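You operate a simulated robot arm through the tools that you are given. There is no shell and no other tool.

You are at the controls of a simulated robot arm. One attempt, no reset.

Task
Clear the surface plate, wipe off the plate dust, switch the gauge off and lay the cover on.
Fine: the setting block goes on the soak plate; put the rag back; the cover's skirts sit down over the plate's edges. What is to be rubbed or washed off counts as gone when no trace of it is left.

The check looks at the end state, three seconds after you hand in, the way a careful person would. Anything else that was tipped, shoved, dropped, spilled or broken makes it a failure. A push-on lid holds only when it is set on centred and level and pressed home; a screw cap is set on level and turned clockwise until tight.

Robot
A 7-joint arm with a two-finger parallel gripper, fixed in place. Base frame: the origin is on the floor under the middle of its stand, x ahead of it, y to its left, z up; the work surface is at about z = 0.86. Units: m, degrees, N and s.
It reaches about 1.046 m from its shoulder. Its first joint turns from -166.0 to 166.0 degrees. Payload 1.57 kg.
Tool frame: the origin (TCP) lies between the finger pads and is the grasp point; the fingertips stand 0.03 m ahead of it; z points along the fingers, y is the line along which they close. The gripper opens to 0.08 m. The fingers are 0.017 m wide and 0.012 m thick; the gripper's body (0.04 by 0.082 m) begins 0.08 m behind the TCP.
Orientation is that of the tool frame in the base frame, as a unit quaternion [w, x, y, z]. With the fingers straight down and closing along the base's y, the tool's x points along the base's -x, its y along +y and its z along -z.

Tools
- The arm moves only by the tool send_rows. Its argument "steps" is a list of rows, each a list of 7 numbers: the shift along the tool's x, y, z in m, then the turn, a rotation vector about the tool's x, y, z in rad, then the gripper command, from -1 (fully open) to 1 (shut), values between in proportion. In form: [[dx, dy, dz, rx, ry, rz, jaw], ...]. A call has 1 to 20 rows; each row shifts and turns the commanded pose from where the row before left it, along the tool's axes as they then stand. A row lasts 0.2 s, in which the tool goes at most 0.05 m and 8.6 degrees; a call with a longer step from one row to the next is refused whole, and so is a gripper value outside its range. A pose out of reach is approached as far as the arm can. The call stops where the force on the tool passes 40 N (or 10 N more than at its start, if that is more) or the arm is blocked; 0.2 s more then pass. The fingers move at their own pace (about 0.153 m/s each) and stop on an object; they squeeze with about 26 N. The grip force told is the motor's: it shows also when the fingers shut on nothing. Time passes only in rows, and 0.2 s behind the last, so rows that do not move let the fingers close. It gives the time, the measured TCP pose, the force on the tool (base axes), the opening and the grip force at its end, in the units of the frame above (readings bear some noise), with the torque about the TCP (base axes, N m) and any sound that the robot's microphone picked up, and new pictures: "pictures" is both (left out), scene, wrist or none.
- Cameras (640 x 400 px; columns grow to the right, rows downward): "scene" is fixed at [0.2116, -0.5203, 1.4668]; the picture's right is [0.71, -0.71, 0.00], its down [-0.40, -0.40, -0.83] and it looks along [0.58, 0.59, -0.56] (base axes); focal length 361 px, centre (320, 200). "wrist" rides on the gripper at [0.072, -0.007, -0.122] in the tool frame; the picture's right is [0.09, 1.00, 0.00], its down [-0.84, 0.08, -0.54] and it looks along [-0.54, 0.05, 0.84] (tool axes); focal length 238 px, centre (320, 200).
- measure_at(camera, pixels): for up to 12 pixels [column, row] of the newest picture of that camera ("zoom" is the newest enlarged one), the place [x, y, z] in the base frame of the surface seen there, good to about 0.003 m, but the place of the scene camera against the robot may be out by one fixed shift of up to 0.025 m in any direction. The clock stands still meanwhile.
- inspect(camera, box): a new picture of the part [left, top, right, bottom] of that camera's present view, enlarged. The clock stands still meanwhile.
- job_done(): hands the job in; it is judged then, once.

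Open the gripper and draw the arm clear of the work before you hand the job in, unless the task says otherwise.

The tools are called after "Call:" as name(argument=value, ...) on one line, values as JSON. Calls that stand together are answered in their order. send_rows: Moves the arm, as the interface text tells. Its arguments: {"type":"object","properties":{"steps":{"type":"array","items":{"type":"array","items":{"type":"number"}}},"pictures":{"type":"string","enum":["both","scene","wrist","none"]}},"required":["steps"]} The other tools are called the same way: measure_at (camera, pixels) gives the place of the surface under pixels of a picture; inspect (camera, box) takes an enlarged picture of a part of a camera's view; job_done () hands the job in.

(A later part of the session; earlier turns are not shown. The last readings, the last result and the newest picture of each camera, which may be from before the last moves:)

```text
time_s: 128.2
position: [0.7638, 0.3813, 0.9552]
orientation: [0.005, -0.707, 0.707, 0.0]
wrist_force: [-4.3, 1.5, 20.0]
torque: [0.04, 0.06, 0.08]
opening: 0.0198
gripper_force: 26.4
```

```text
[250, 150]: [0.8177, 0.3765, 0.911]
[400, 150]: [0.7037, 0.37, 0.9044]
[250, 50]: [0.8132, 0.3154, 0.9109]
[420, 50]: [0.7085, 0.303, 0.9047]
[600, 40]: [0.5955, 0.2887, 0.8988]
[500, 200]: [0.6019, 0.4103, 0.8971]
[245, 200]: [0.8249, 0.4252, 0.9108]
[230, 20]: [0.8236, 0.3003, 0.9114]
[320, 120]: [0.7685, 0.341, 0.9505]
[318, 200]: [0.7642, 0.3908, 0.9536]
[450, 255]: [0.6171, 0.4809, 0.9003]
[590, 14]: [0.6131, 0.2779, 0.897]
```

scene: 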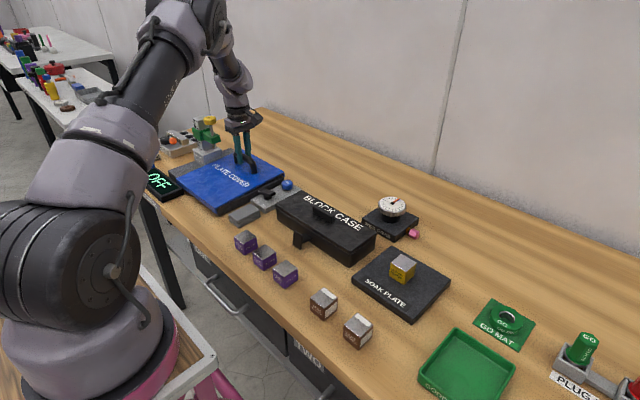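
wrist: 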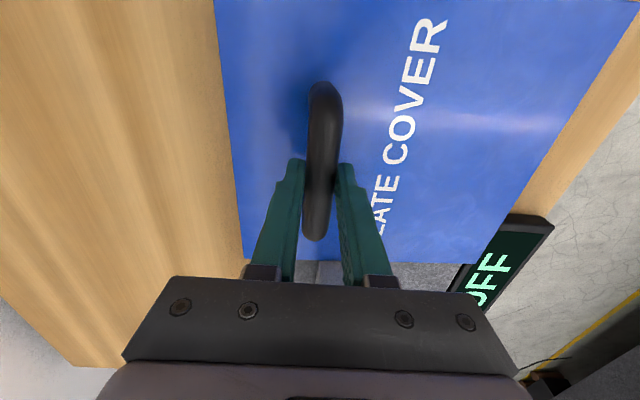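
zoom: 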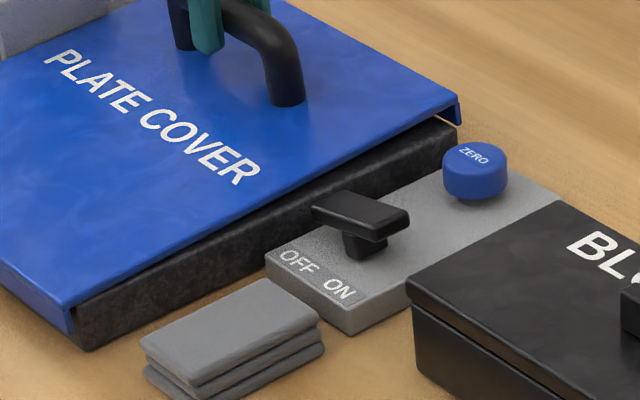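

The far skirt is resting on the plate's far edge (20 N, far top z 0.911). I ease up 2 mm and move +x in 1 mm steps until the near skirt is snug against the near edge.

Call:
send_rows(steps=[[0, 0, -0.002, 0, 0, 0, 1], [0, -0.001, 0, 0, 0, 0, 1], [0, -0.001, 0, 0, 0, 0, 1], [0, -0.001, 0, 0, 0, 0, 1], [0, 0, 0, 0, 0, 0, 1]], pictures="both")

Call:
measure_at(camera="wrist", pixels=[[250, 150], [400, 150], [240, 200], [225, 20], [235, 100], [620, 25], [600, 60], [560, 120], [520, 190], [480, 245], [630, 10], [540, 160]])

Call:
inspect(camera="scene", box=[250, 155, 310, 200])

```text
time_s: 129.4
position: [0.767, 0.3795, 0.9556]
orientation: [-0.002, 0.707, -0.707, 0.0]
wrist_force: [-3.0, -2.2, -4.7]
torque: [-0.07, -0.1, 0.06]
opening: 0.0195
gripper_force: 25.5
```

scene: 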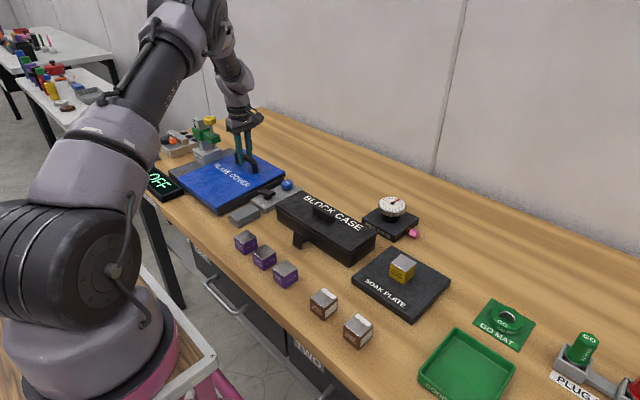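
wrist: 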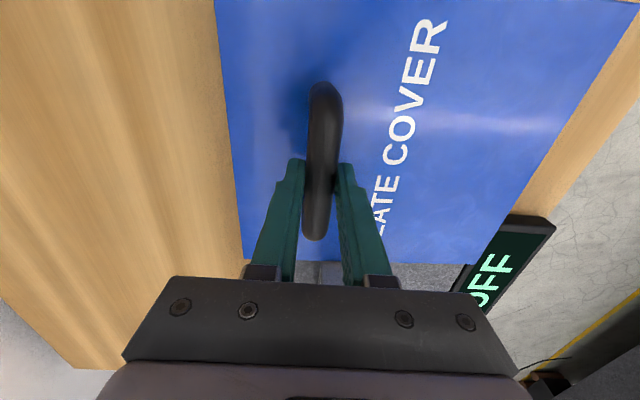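

```text
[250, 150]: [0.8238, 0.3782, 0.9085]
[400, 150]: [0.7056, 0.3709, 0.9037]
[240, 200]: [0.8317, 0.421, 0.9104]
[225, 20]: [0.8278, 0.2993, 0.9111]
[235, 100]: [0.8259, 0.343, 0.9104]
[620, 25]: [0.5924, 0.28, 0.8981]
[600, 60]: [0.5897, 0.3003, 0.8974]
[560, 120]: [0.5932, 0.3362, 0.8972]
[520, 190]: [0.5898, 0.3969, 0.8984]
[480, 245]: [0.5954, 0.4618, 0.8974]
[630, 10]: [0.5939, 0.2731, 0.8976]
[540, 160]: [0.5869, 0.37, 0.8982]
```

```text
8.89 times, centred on (280, 178) of scene
```

zoom: 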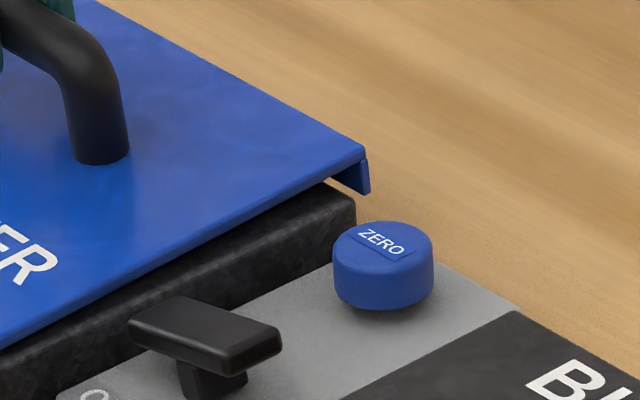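

Now the far edge is out at x≈0.832, beyond the plate's far edge, and the near skirt is snug (-3 N in x). I lower again in small steps.

Call:
send_rows(steps=[[0, 0, 0.002, 0, 0, 0, 1], [0, 0, 0.002, 0, 0, 0, 1], [0, 0, 0.002, 0, 0, 0, 1], [0, 0, 0, 0, 0, 0, 1]], pictures="both")

Call:
measure_at(camera="wrist", pixels=[[250, 150], [400, 150], [240, 200], [225, 20], [235, 100], [620, 25], [600, 60], [560, 120], [520, 190], [480, 245], [320, 120], [318, 200]])

Call:
inspect(camera="scene", box=[210, 155, 310, 225])

```text
time_s: 130.4
position: [0.7666, 0.3805, 0.9494]
orientation: [0.002, -0.707, 0.708, 0.0]
wrist_force: [1.3, 1.1, -1.8]
torque: [-0.19, 0.03, 0.05]
opening: 0.0194
gripper_force: 26.0
```

scene: 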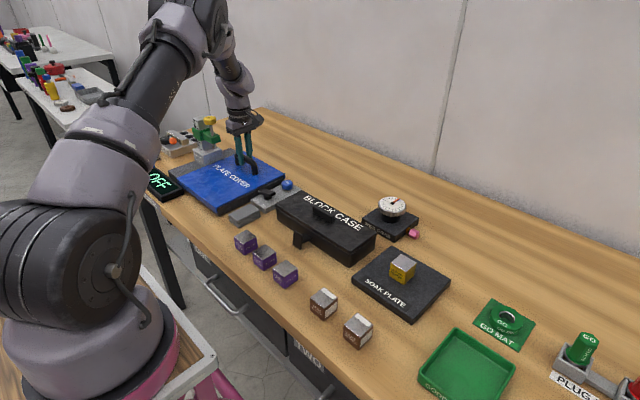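
wrist: 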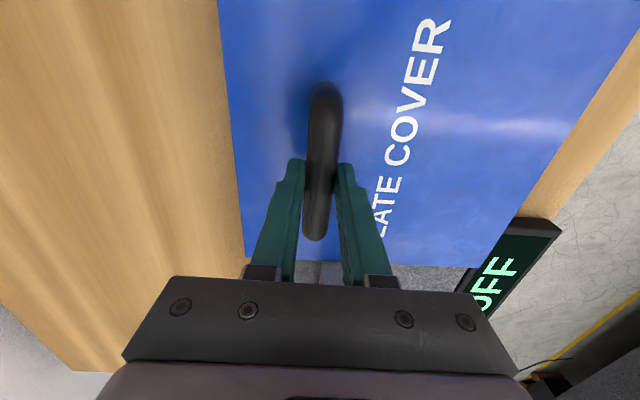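

```text
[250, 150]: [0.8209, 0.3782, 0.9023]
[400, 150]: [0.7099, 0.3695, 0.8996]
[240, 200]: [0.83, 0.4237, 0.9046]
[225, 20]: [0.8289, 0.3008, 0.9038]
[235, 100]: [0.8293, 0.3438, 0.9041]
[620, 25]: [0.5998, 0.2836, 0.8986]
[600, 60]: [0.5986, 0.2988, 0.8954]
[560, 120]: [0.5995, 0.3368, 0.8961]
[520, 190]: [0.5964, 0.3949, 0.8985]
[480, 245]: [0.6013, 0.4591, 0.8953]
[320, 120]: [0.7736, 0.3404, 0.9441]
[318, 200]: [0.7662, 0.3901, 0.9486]
```

```text
5.71 times, centred on (260, 190) of scene
```

zoom: 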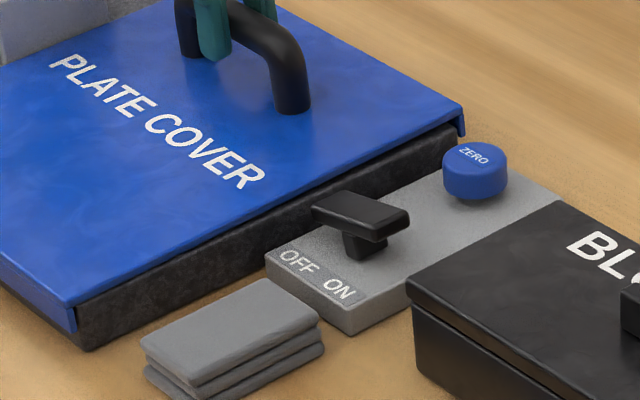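

The far skirt is now passing down outside the far edge (far top z 0.904). I continue lowering.

Call:
send_rows(steps=[[0, 0, 0.0015, 0, 0, 0, 1], [0, 0, 0.0015, 0, 0, 0, 1], [0, 0, 0.0015, 0, 0, 0, 1], [0, 0, 0, 0, 0, 0, 1]], pictures="both")

Call:
measure_at(camera="wrist", pixels=[[250, 150], [400, 150], [240, 200], [225, 20], [235, 100], [620, 25], [600, 60], [560, 120], [520, 190], [480, 245], [320, 120], [318, 200]])

Call:
inspect(camera="scene", box=[210, 155, 310, 225])

```text
time_s: 131.4
position: [0.7678, 0.3807, 0.9475]
orientation: [0.003, -0.707, 0.707, -0.001]
wrist_force: [1.5, -0.7, 19.3]
torque: [0.04, -0.02, 0.06]
opening: 0.0197
gripper_force: 25.7
```

scene: 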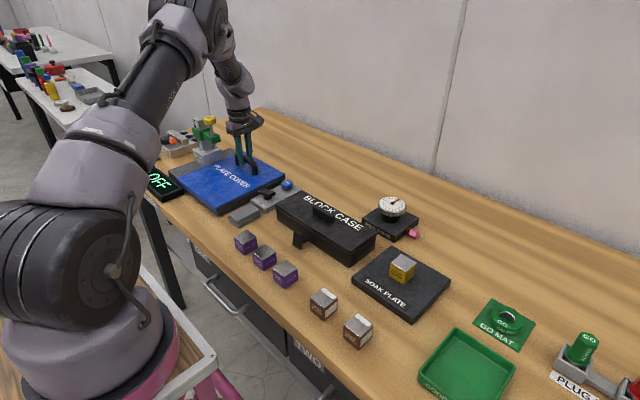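
wrist: 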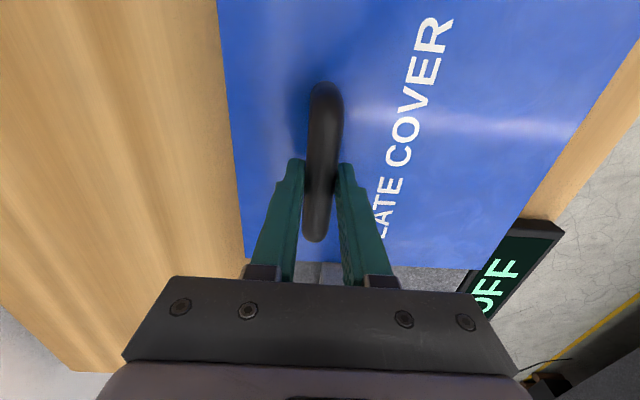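

```text
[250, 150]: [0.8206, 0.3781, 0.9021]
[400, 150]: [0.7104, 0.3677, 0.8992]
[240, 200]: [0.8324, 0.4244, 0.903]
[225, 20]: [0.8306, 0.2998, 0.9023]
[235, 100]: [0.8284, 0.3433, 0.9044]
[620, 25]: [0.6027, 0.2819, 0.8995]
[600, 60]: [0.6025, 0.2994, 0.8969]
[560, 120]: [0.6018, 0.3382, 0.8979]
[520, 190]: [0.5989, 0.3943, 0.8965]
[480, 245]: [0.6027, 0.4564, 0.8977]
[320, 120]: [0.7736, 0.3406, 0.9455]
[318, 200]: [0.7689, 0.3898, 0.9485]
```

```text
5.71 times, centred on (260, 190) of scene
```

zoom: 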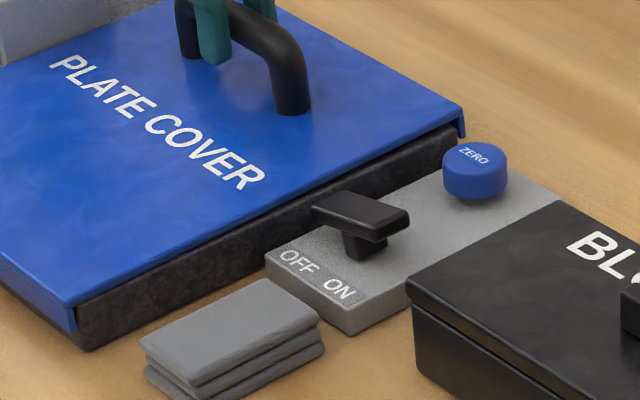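

Pressing gives 19 N with the far side still ~5 mm high and a small +x push, so the far skirt rubs the far edge. I relieve 1.5 mm, nudge +x by 1 mm and lower again.

Call:
send_rows(steps=[[0, 0, -0.002, 0, 0, 0, 1], [0, -0.001, 0, 0, 0, 0, 1], [0, 0, 0.001, 0, 0, 0, 1], [0, 0, 0.001, 0, 0, 0, 1], [0, 0, 0.001, 0, 0, 0, 1], [0, 0, 0, 0, 0, 0, 1]], pictures="both")

Call:
measure_at(camera="wrist", pixels=[[250, 150], [400, 150], [240, 200], [225, 20], [235, 100], [620, 25], [600, 60], [560, 120], [520, 190], [480, 245], [320, 120], [318, 200]])

Call:
inspect(camera="scene", box=[250, 155, 310, 200])

```text
time_s: 132.8
position: [0.7683, 0.3795, 0.9453]
orientation: [-0.002, 0.707, -0.707, 0.0]
wrist_force: [-5.8, 4.7, 18.6]
torque: [0.03, 0.11, -0.01]
opening: 0.0196
gripper_force: 25.3
```

scene: 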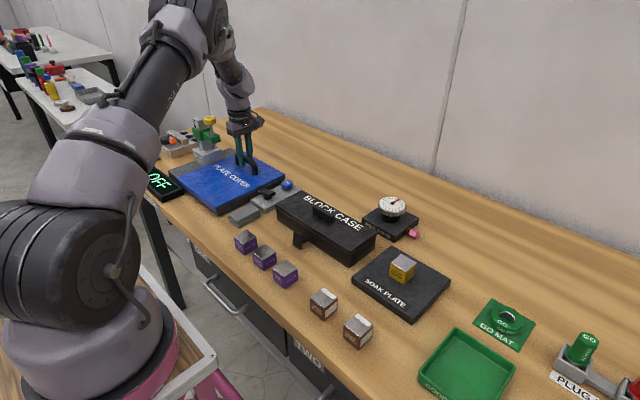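
wrist: 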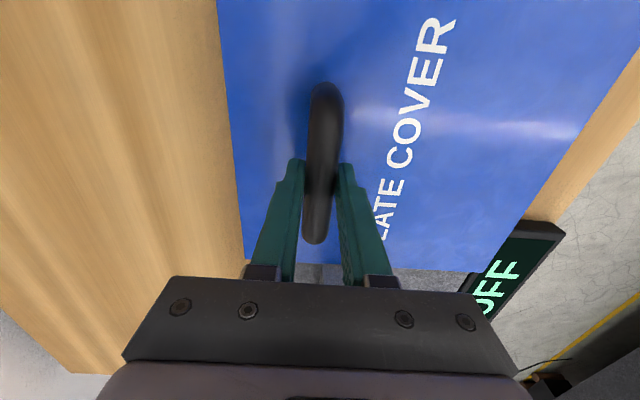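

```text
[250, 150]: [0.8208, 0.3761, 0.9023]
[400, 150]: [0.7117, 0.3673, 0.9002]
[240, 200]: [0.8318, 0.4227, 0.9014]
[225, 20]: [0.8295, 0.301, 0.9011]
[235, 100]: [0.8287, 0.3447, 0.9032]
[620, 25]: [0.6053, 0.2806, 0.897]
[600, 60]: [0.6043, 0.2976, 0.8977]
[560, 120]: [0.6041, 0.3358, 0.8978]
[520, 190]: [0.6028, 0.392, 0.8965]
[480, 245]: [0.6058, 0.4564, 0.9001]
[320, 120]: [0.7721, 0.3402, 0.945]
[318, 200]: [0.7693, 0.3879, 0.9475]
```

```text
8.89 times, centred on (280, 178) of scene
```

zoom: 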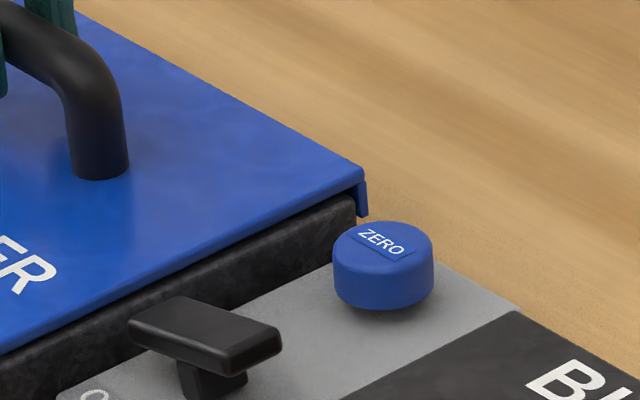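

The far skirt is now down beside the plate. I relieve the press slightly and open the jaws so the cover settles, then rise clear of the handle.

Call:
send_rows(steps=[[0, 0, -0.001, 0, 0, 0, 1], [0, 0, 0, 0, 0, 0, 0.4], [0, 0, 0, 0, 0, 0, 0.2], [0, 0, 0, 0, 0, 0, 0.0], [0, 0, 0, 0, 0, 0, -0.3], [0, 0, 0, 0, 0, 0, -0.3]], pictures="both")

Call:
measure_at(camera="wrist", pixels=[[250, 150], [400, 150], [240, 200], [225, 20], [235, 100], [620, 25], [600, 60], [560, 120], [520, 190], [480, 245], [320, 120], [318, 200]])

Call:
inspect(camera="scene", box=[160, 120, 310, 230])

```text
time_s: 134.2
position: [0.7697, 0.3798, 0.9455]
orientation: [-0.002, 0.707, -0.707, 0.001]
wrist_force: [-0.3, -0.6, 0.8]
torque: [0.04, 0.02, -0.03]
opening: 0.0521
gripper_force: 0.2
```

scene: 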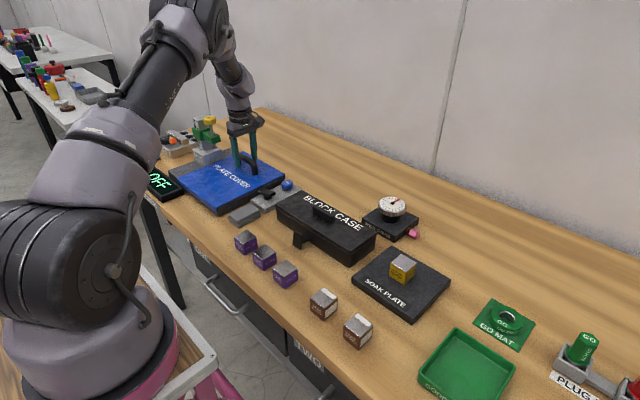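
wrist: 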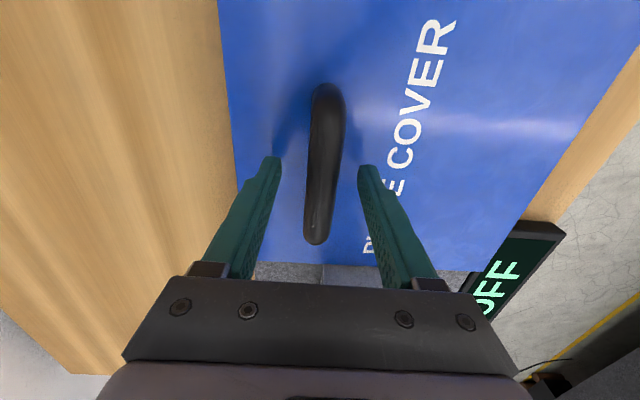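

```text
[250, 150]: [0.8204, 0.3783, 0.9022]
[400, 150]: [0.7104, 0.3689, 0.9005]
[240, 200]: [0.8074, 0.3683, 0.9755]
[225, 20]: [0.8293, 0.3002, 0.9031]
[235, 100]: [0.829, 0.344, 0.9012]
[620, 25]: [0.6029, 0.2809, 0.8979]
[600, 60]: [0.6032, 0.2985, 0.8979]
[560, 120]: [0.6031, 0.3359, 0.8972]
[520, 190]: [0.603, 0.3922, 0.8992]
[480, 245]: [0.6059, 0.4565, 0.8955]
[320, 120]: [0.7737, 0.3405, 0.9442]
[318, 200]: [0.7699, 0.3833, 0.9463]
```

```text
3.64 times, centred on (235, 175) of scene
```

zoom: 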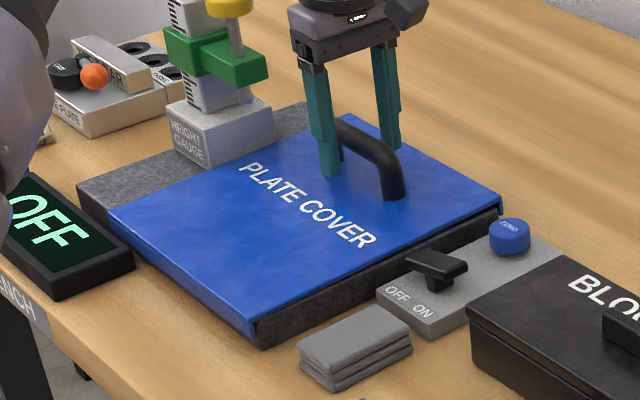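

Released. I rise straight up off the handle and look at the cover's level from above.

Call:
send_rows(steps=[[0, 0, -0.01, 0, 0, 0, -0.3], [0, 0, -0.02, 0, 0, 0, -0.3], [0, 0, -0.03, 0, 0, 0, -0.3], [0, 0, -0.03, 0, 0, 0, -0.3], [0, 0, -0.03, 0, 0, 0, -0.3], [0, 0, 0, 0, 0, 0, -0.3]], pictures="both")

Call:
inspect(camera="scene", box=[160, 120, 310, 230])

Call:
inspect(camera="scene", box=[250, 155, 310, 200])

Call:
inspect(camera="scene", box=[170, 165, 250, 220])

```text
time_s: 135.6
position: [0.7701, 0.3806, 1.0664]
orientation: [0.002, -0.707, 0.708, -0.001]
wrist_force: [-0.4, 0.5, 0.6]
torque: [-0.01, -0.01, 0.0]
opening: 0.052
gripper_force: 0.1
```

scene: 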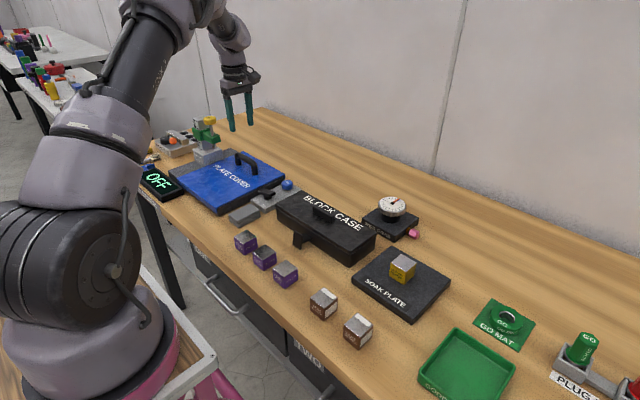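
wrist: 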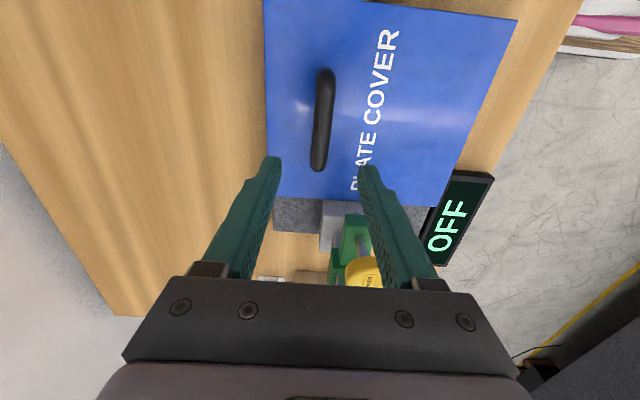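

```text
3.64 times, centred on (235, 175) of scene
```

zoom: 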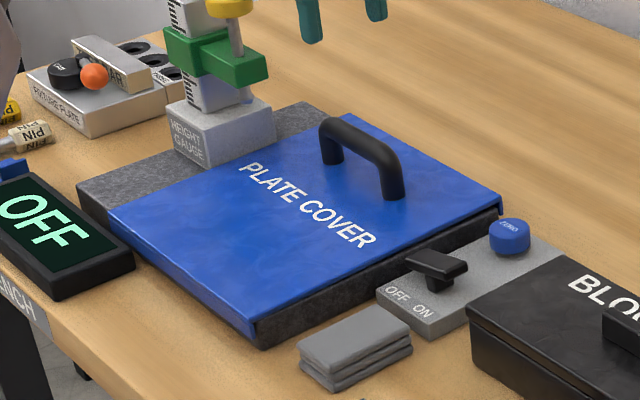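

```text
8.89 times, centred on (280, 178) of scene
```

zoom: 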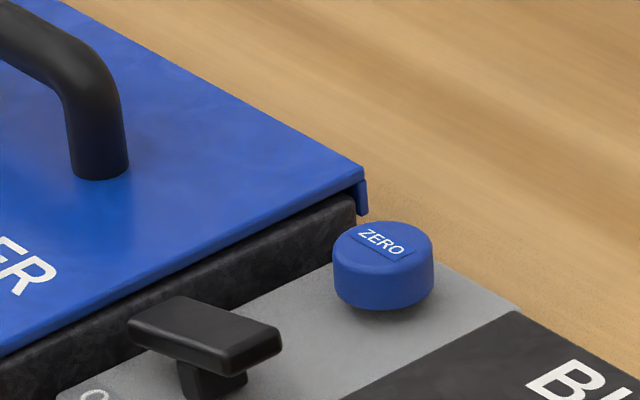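

```text
7.27 times, centred on (210, 192) of scene
```

zoom: 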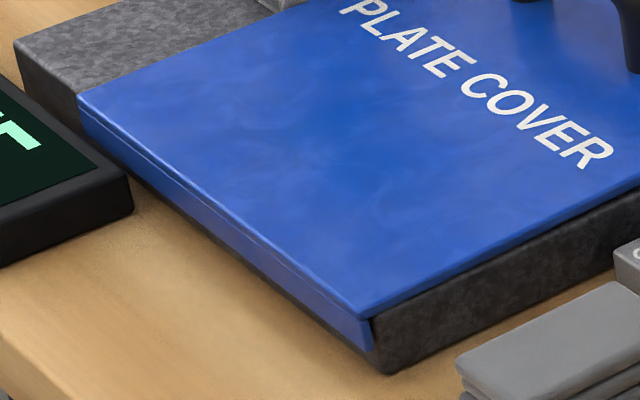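

It looks seated with both skirts down. I measure the top plane at many points from this new view.

Call:
measure_at(camera="wrist", pixels=[[275, 20], [275, 100], [278, 190], [300, 60], [300, 180], [430, 30], [430, 100], [430, 190], [500, 30], [480, 90], [460, 140], [445, 190]])

Call:
measure_at(camera="scene", pixels=[[190, 180], [200, 190], [215, 202], [227, 208], [222, 185], [240, 190], [250, 180], [270, 178], [280, 172], [262, 160], [250, 152], [222, 168]])

```text
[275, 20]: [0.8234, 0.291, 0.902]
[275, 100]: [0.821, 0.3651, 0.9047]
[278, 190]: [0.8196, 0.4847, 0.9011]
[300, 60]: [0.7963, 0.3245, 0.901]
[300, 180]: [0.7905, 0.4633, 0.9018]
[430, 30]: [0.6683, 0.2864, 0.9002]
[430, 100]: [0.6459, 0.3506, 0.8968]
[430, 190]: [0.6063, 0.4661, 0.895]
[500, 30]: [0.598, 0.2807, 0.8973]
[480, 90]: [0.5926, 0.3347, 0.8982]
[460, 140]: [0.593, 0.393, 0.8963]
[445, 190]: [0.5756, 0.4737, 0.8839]
```

```text
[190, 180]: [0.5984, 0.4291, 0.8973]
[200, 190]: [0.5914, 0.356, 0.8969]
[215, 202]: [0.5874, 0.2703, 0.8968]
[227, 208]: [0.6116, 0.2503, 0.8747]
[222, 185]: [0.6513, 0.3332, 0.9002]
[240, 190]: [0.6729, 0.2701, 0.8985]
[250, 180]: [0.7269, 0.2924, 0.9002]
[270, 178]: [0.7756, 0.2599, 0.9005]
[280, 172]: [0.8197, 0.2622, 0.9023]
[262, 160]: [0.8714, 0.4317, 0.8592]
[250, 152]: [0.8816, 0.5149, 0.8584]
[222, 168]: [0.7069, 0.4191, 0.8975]
```

The far side still reads ~5 mm higher than the near side. I close the fingers, move over the far strip of the cover at x≈0.812 and press it home gently.

Call:
send_rows(steps=[[0, -0.021, 0, 0, 0, 0, 1], [0, -0.021, 0, 0, 0, 0, 1], [0, 0, 0.03, 0, 0, 0, 1], [0, 0, 0.03, 0, 0, 0, 1], [0, 0, 0.03, 0, 0, 0, 1], [0, 0, 0.02, 0, 0, 0, 1], [0, 0, 0.01, 0, 0, 0, 1], [0, 0, 0, 0, 0, 0, 1]], pictures="both")

Call:
inspect(camera="scene", box=[190, 110, 310, 210])

```text
time_s: 137.4
position: [0.8124, 0.3787, 0.9465]
orientation: [0.001, -0.707, 0.707, 0.0]
wrist_force: [0.2, -0.7, 0.3]
torque: [-0.03, -0.02, 0.0]
opening: 0.0004
gripper_force: 21.7
```

scene: 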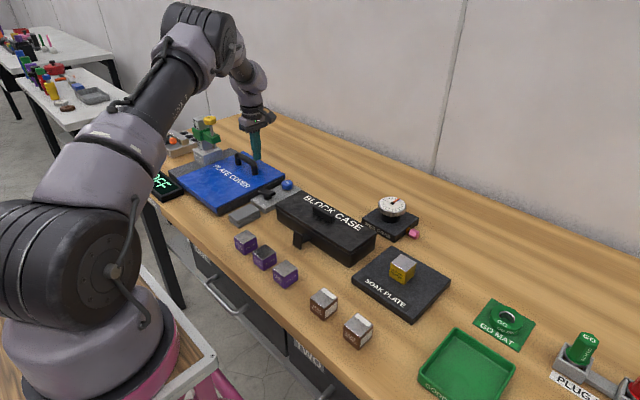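
wrist: 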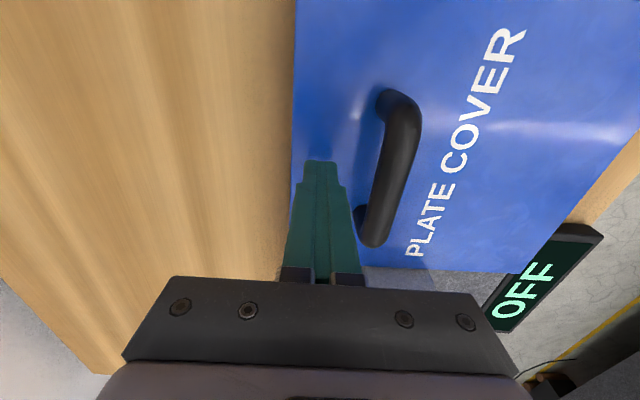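

```text
4.00 times, centred on (250, 160) of scene
```

zoom: 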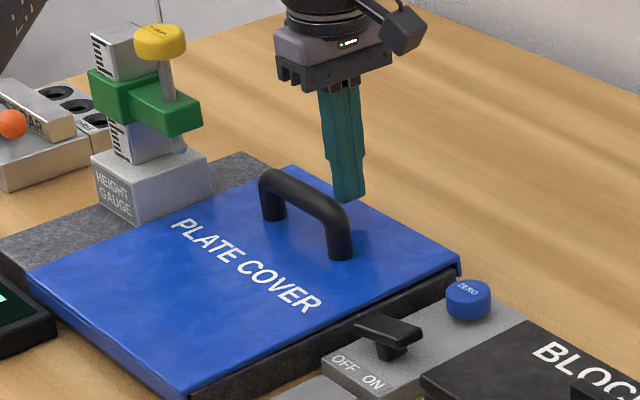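

The closed tips are over the cover's far strip. I lower in 1–2 mm steps to press.

Call:
send_rows(steps=[[0, 0, 0.005, 0, 0, 0, 1], [0, 0, 0.005, 0, 0, 0, 1], [0, 0, 0.0015, 0, 0, 0, 1], [0, 0, 0.0015, 0, 0, 0, 1], [0, 0, 0.0015, 0, 0, 0, 1], [0, 0, 0.0015, 0, 0, 0, 1], [0, 0, 0, 0, 0, 0, 1]], pictures="both")

Call:
measure_at(camera="wrist", pixels=[[305, 20], [300, 120], [340, 60], [350, 130], [440, 60], [430, 150], [540, 60], [560, 130], [620, 100], [500, 250], [600, 150], [450, 250]])

Call:
inspect(camera="scene", box=[250, 155, 310, 200])

```text
time_s: 139.0
position: [0.8119, 0.3792, 0.9314]
orientation: [0.002, -0.707, 0.707, 0.0]
wrist_force: [1.4, 0.4, 4.2]
torque: [0.01, -0.05, 0.0]
opening: 0.0
gripper_force: 21.3
```

scene: 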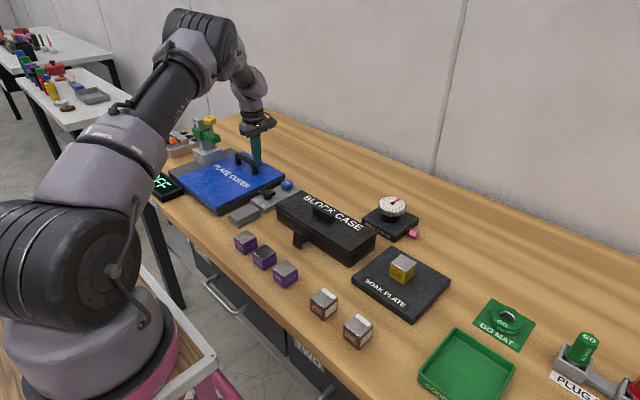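
wrist: 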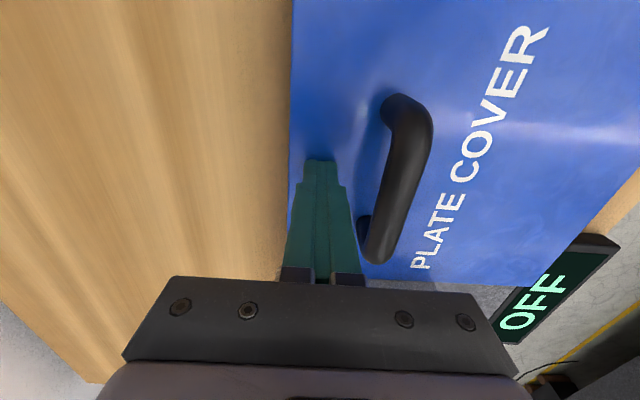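

```text
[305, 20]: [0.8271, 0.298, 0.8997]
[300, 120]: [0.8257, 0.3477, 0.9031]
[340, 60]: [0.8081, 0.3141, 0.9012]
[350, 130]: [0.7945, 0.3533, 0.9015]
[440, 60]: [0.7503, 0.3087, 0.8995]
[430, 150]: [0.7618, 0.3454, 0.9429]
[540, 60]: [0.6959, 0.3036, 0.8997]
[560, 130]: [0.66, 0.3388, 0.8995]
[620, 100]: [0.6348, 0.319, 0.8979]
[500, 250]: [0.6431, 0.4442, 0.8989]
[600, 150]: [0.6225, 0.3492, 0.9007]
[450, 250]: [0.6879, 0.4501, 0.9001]
```

```text
8.89 times, centred on (280, 178) of scene
```

zoom: 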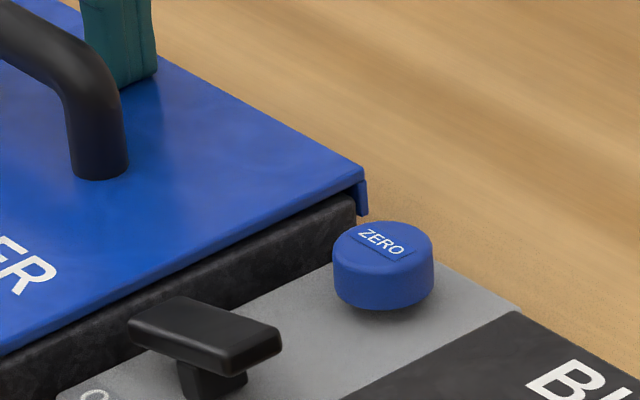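

Contact at tip z≈0.901 with 4 N. I press further.

Call:
send_rows(steps=[[0, 0, 0.001, 0, 0, 0, 1], [0, 0, 0.001, 0, 0, 0, 1], [0, 0, 0.001, 0, 0, 0, 1], [0, 0, 0, 0, 0, 0, 1]], pictures="wrist")

Call:
measure_at(camera="wrist", pixels=[[305, 20], [300, 120], [340, 60], [350, 130], [440, 60], [540, 60], [560, 130], [620, 100], [500, 250], [600, 150], [450, 250]])

```text
time_s: 140.0
position: [0.8109, 0.3793, 0.93]
orientation: [0.004, -0.707, 0.707, 0.0]
wrist_force: [7.9, -0.6, 23.5]
torque: [-0.09, -0.12, -0.02]
opening: 0.0
gripper_force: 21.5
```

wrist: 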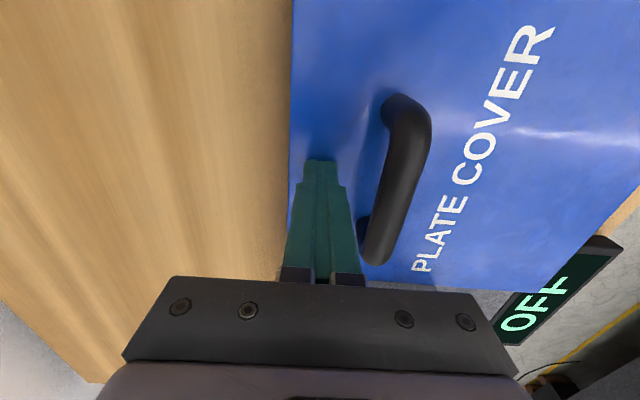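

```text
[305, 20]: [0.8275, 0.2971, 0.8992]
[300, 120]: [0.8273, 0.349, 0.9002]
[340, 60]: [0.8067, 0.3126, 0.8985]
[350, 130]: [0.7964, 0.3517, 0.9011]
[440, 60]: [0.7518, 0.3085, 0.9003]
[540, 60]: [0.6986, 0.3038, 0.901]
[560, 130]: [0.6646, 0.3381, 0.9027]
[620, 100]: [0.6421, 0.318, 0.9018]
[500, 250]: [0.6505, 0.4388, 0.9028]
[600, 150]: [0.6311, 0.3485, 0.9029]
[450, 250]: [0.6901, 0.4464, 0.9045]
```

Under 23 N the readings suggest the cover rocks slightly; I stop pressing, lift off and re-measure with both cameras, including the bare plate as a level reference.

Call:
send_rows(steps=[[0, 0, -0.005, 0, 0, 0, 1], [0, 0, -0.02, 0, 0, 0, 1], [0, 0, -0.04, 0, 0, 0, 1], [0, 0, -0.04, 0, 0, 0, 1], [0, 0, -0.03, 0, 0, 0, 1], [0, 0, 0, 0, 0, 0, 1]], pictures="both")

Call:
measure_at(camera="scene", pixels=[[178, 170], [185, 166], [200, 160], [222, 148], [226, 151], [190, 180], [200, 190], [215, 202], [240, 190], [260, 182], [280, 172], [275, 168]])

Call:
measure_at(camera="wrist", pixels=[[310, 20], [310, 80], [315, 150], [340, 100], [380, 30], [450, 30], [450, 100], [520, 30], [520, 100], [500, 160], [470, 180], [540, 60]])

```text
time_s: 141.4
position: [0.8103, 0.3787, 1.063]
orientation: [0.001, -0.707, 0.707, -0.001]
wrist_force: [0.2, 0.2, 0.1]
torque: [0.01, 0.01, -0.01]
opening: 0.0
gripper_force: 21.4
```

scene: 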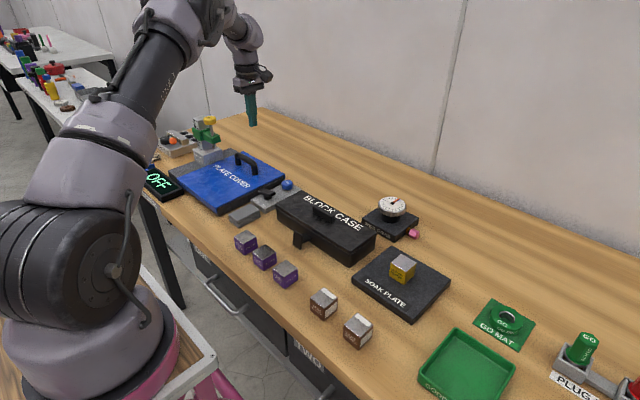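
wrist: 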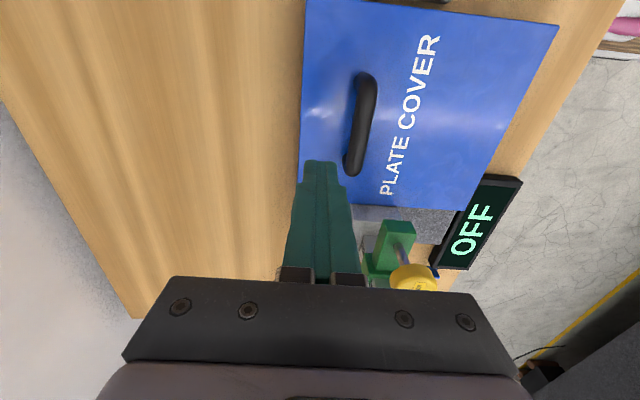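

```text
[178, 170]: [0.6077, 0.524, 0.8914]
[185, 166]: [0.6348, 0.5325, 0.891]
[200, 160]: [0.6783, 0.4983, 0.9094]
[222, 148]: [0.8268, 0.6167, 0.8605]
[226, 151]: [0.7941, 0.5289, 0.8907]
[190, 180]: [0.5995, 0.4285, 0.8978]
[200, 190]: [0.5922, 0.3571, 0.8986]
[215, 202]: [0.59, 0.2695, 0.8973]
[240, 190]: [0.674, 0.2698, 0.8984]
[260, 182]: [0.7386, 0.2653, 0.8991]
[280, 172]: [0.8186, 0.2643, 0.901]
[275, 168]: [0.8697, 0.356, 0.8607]
```

```text
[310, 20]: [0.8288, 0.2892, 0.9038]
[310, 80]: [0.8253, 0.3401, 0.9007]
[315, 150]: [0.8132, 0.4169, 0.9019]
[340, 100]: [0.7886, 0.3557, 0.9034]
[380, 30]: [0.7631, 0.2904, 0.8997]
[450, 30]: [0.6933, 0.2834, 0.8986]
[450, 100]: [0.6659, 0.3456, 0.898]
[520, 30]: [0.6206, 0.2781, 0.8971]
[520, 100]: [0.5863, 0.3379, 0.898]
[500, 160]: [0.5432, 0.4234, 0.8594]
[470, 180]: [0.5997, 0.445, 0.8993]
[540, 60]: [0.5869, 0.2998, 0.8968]
```

After lifting, the plate reference reads level (0.891) while the cover reads ~0.8975 near and ~0.902 far, so the far side isn't fully home. I move the camera to the right side to check the cover's yaw and skirt fit against the plate.

Call:
send_rows(steps=[[0.0348, 0.0167, 0, 0, 0, 0, 1], [0.0348, 0.0167, 0, 0, 0, 0, 1], [0.0348, 0.0167, 0, 0, 0, 0, 1], [0.0348, 0.0167, 0, 0, 0, 0, 1], [0.0348, 0.0167, 0, 0, 0, 0, 1], [0.0348, 0.0167, 0, 0, 0, 0, 1], [0, 0, 0, 0, 0, 0, 1]], pictures="both")

Call:
inspect(camera="wrist", box=[120, 20, 320, 220])

Call:
inspect(camera="wrist", box=[320, 20, 560, 220])

Call:
inspect(camera="scene", box=[160, 130, 310, 230])

```text
time_s: 143.0
position: [0.71, 0.1733, 1.0587]
orientation: [-0.001, 0.707, -0.707, 0.0]
wrist_force: [0.9, 0.1, -0.1]
torque: [0.0, -0.01, 0.0]
opening: 0.0
gripper_force: 21.4
```

scene: 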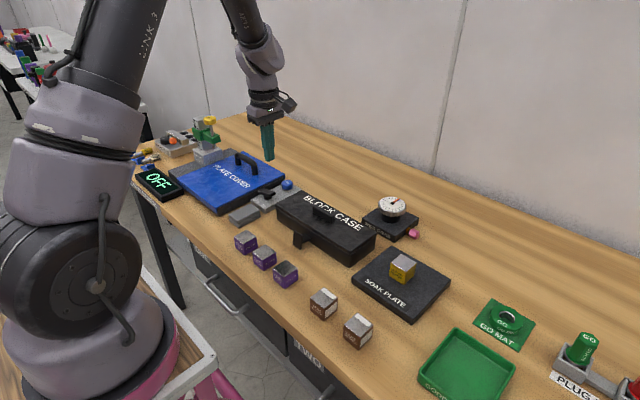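
wrist: 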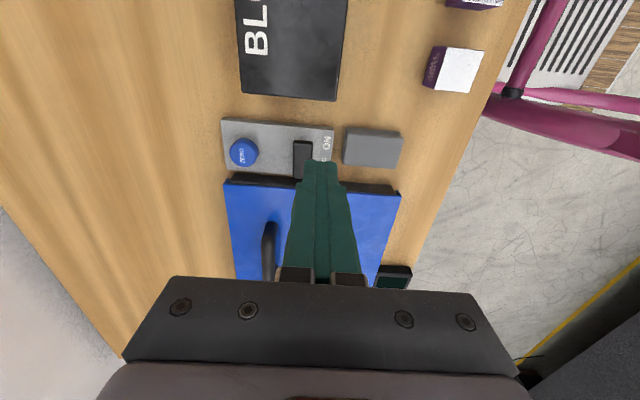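

```text
2.00 times, centred on (220, 120) of wrist
```

zoom: 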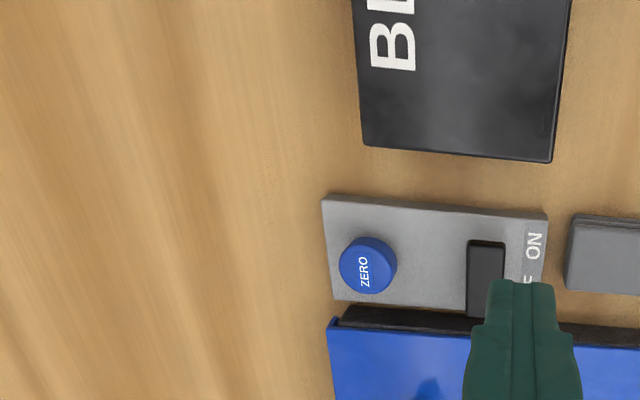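

```text
2.00 times, centred on (440, 120) of wrist
```

zoom: 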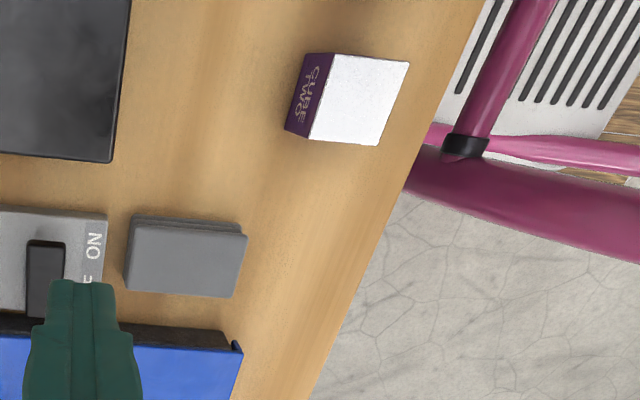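

```text
4.00 times, centred on (235, 180) of scene
```

zoom: 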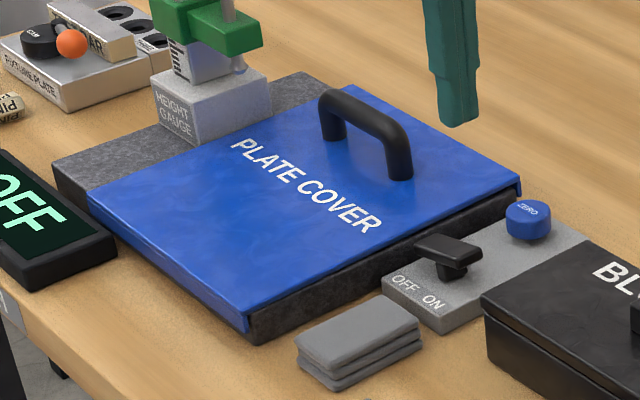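

I zoom right in on the two skirt ends at the plate's right side.

Call:
inspect(camera="wrist", box=[215, 165, 265, 197])

Call:
inspect(camera="wrist", box=[370, 172, 420, 204])

Call:
inspect(camera="scene", box=[275, 165, 300, 185])

Call:
inspect(camera="scene", box=[205, 195, 235, 219])

```text
12.50 times, centred on (240, 181) of wrist
```

zoom: 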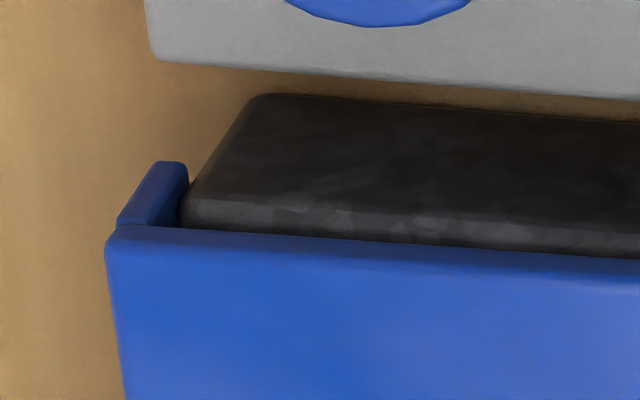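

```text
12.50 times, centred on (395, 188) of wrist
```

zoom: 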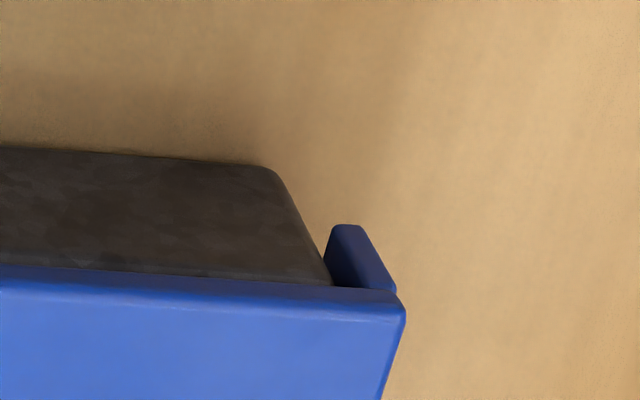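

```text
16.00 times, centred on (288, 175) of scene
```

zoom: 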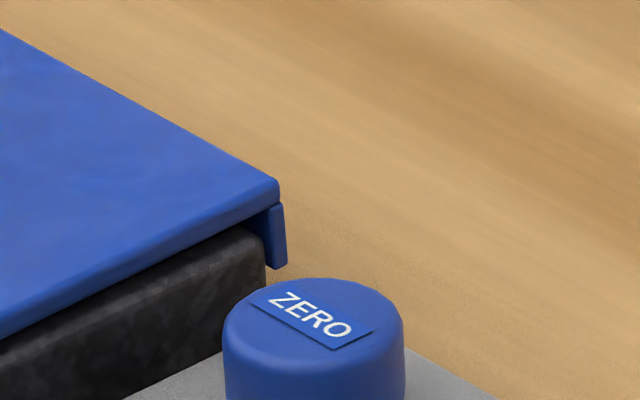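

```text
16.00 times, centred on (220, 207) of scene
```

zoom: 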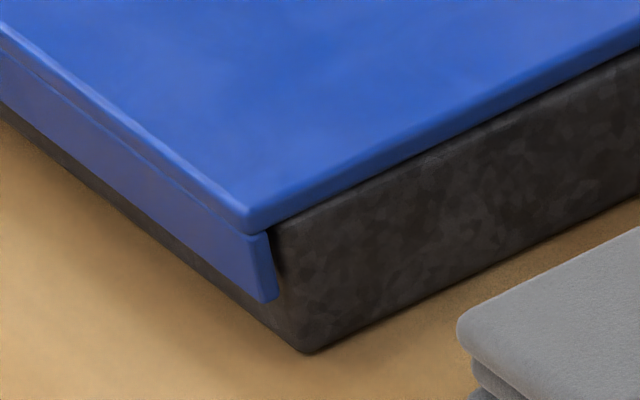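

The close-ups show the near side flush, but the far slab ~4 mm up with its skirt rubbing the plate's far side; while pressing, the cover pushed toward +x. I go back to the far strip to press while easing it toward +x.

Call:
send_rows(steps=[[-0.0345, -0.016, 0, 0, 0, 0, 1], [-0.0345, -0.016, 0, 0, 0, 0, 1], [-0.0345, -0.016, 0, 0, 0, 0, 1], [-0.0345, -0.016, 0, 0, 0, 0, 1], [-0.0345, -0.016, 0, 0, 0, 0, 1], [-0.0345, -0.016, 0, 0, 0, 0, 1], [0, 0, 0.03, 0, 0, 0, 1], [0, 0, 0.03, 0, 0, 0, 1], [0, 0, 0.03, 0, 0, 0, 1], [0, 0, 0.02, 0, 0, 0, 1], [0, 0, 0.01, 0, 0, 0, 1], [0, 0, 0, 0, 0, 0, 1]], pictures="both")

```text
time_s: 145.6
position: [0.8063, 0.3766, 0.9408]
orientation: [0.001, -0.707, 0.707, 0.0]
wrist_force: [-0.6, 0.5, 0.4]
torque: [-0.01, 0.04, 0.02]
opening: 0.0
gripper_force: 21.2
```

scene: 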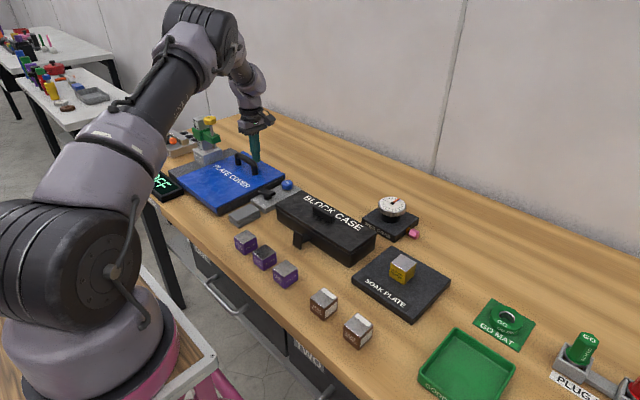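
wrist: 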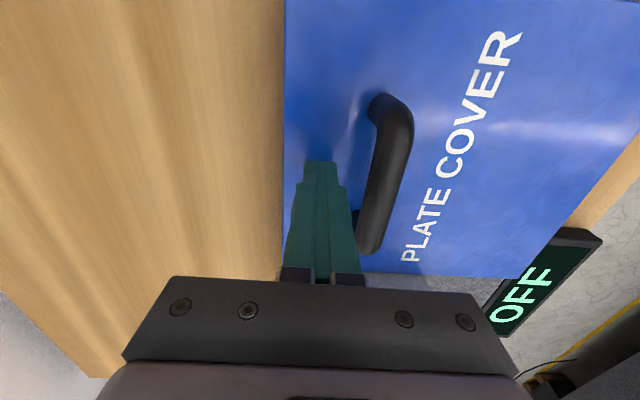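

The tips are ~9 mm above the cover. I press to about 10–15 N, then ease +x by 2 mm while pressing.

Call:
send_rows(steps=[[0, 0, 0.006, 0, 0, 0, 1], [0, 0, 0.002, 0, 0, 0, 1], [0, 0, 0.001, 0, 0, 0, 1], [0, 0, 0.001, 0, 0, 0, 1], [0, -0.001, 0, 0, 0, 0, 1], [0, -0.001, 0, 0, 0, 0, 1], [0, 0, 0, 0, 0, 0, 1]], pictures="none")

```text
time_s: 147.2
position: [0.8094, 0.3777, 0.9321]
orientation: [0.002, -0.707, 0.707, -0.001]
wrist_force: [0.3, -0.4, 0.7]
torque: [-0.04, 0.01, 0.05]
opening: 0.0002
gripper_force: 21.8
```

Only just touching. I press 2 mm more, then ease +x.

Call:
send_rows(steps=[[0, 0, 0.001, 0, 0, 0, 1], [0, 0, 0.001, 0, 0, 0, 1], [0, -0.001, 0, 0, 0, 0, 1], [0, -0.001, 0, 0, 0, 0, 1], [0, 0, 0, 0, 0, 0, 1]], pictures="wrist")

Call:
inspect(camera="scene", box=[275, 165, 300, 185])

```text
time_s: 148.4
position: [0.8115, 0.3779, 0.9299]
orientation: [0.002, -0.707, 0.707, -0.001]
wrist_force: [-2.7, 1.2, 4.1]
torque: [-0.02, 0.04, -0.02]
opening: 0.0
gripper_force: 20.9
```

wrist: 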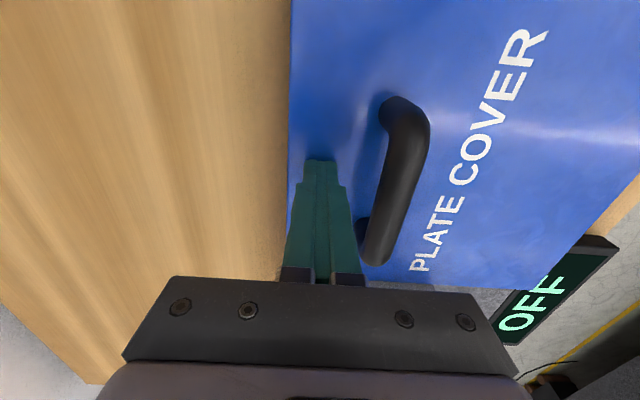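

```text
16.00 times, centred on (288, 175) of scene
```

zoom: 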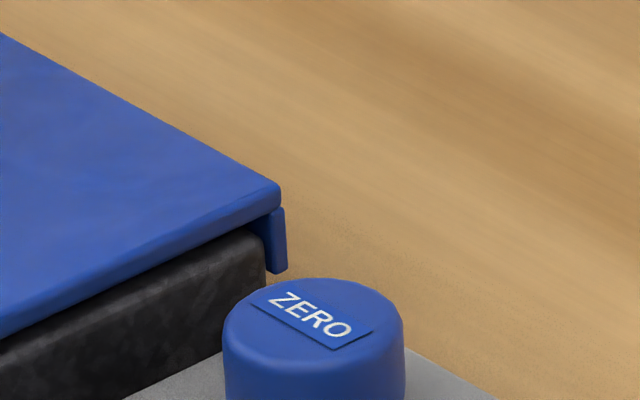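

Slight progress. I press on down, 3 mm in steps.

Call:
send_rows(steps=[[0, 0, 0.001, 0, 0, 0, 1], [0, 0, 0.001, 0, 0, 0, 1], [0, 0, 0.001, 0, 0, 0, 1], [0, 0, 0, 0, 0, 0, 1]], pictures="wrist")

Call:
inspect(camera="scene", box=[275, 165, 300, 185])

Call:
inspect(camera="scene", box=[205, 195, 235, 219])

```text
time_s: 149.4
position: [0.8115, 0.378, 0.9278]
orientation: [-0.004, 0.708, -0.707, 0.001]
wrist_force: [4.6, 1.3, 20.6]
torque: [0.02, 0.05, 0.0]
opening: 0.0
gripper_force: 21.0
```

wrist: 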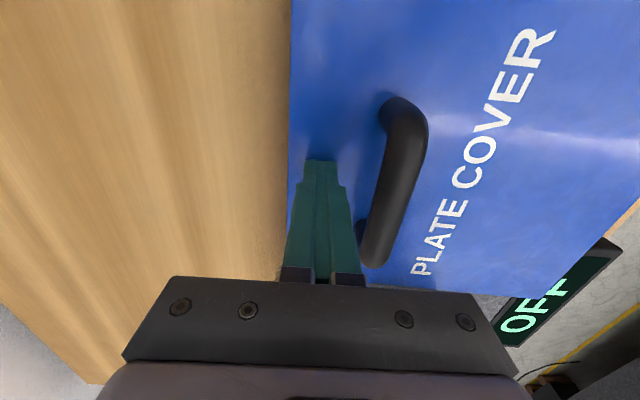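

```text
16.00 times, centred on (288, 175) of scene
```

zoom: 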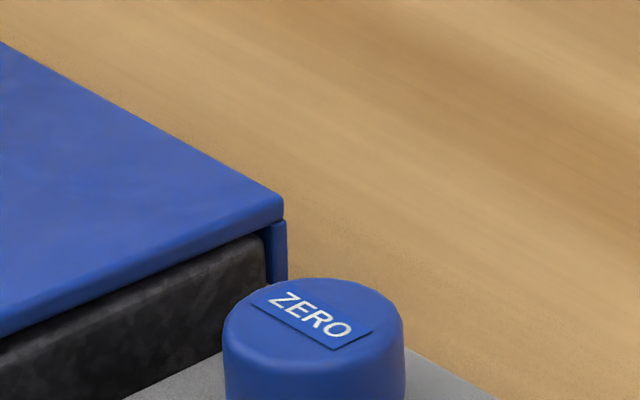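

```text
16.00 times, centred on (220, 207) of scene
```

zoom: 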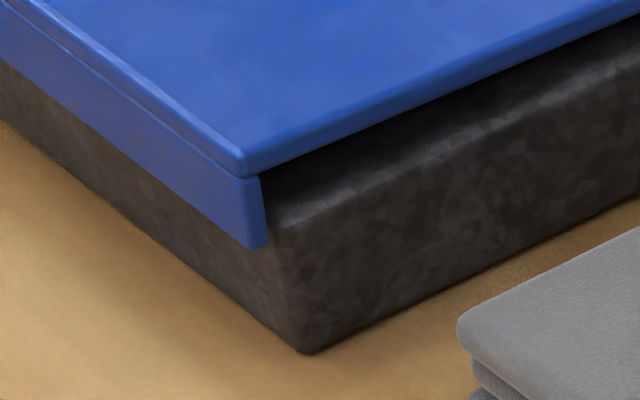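

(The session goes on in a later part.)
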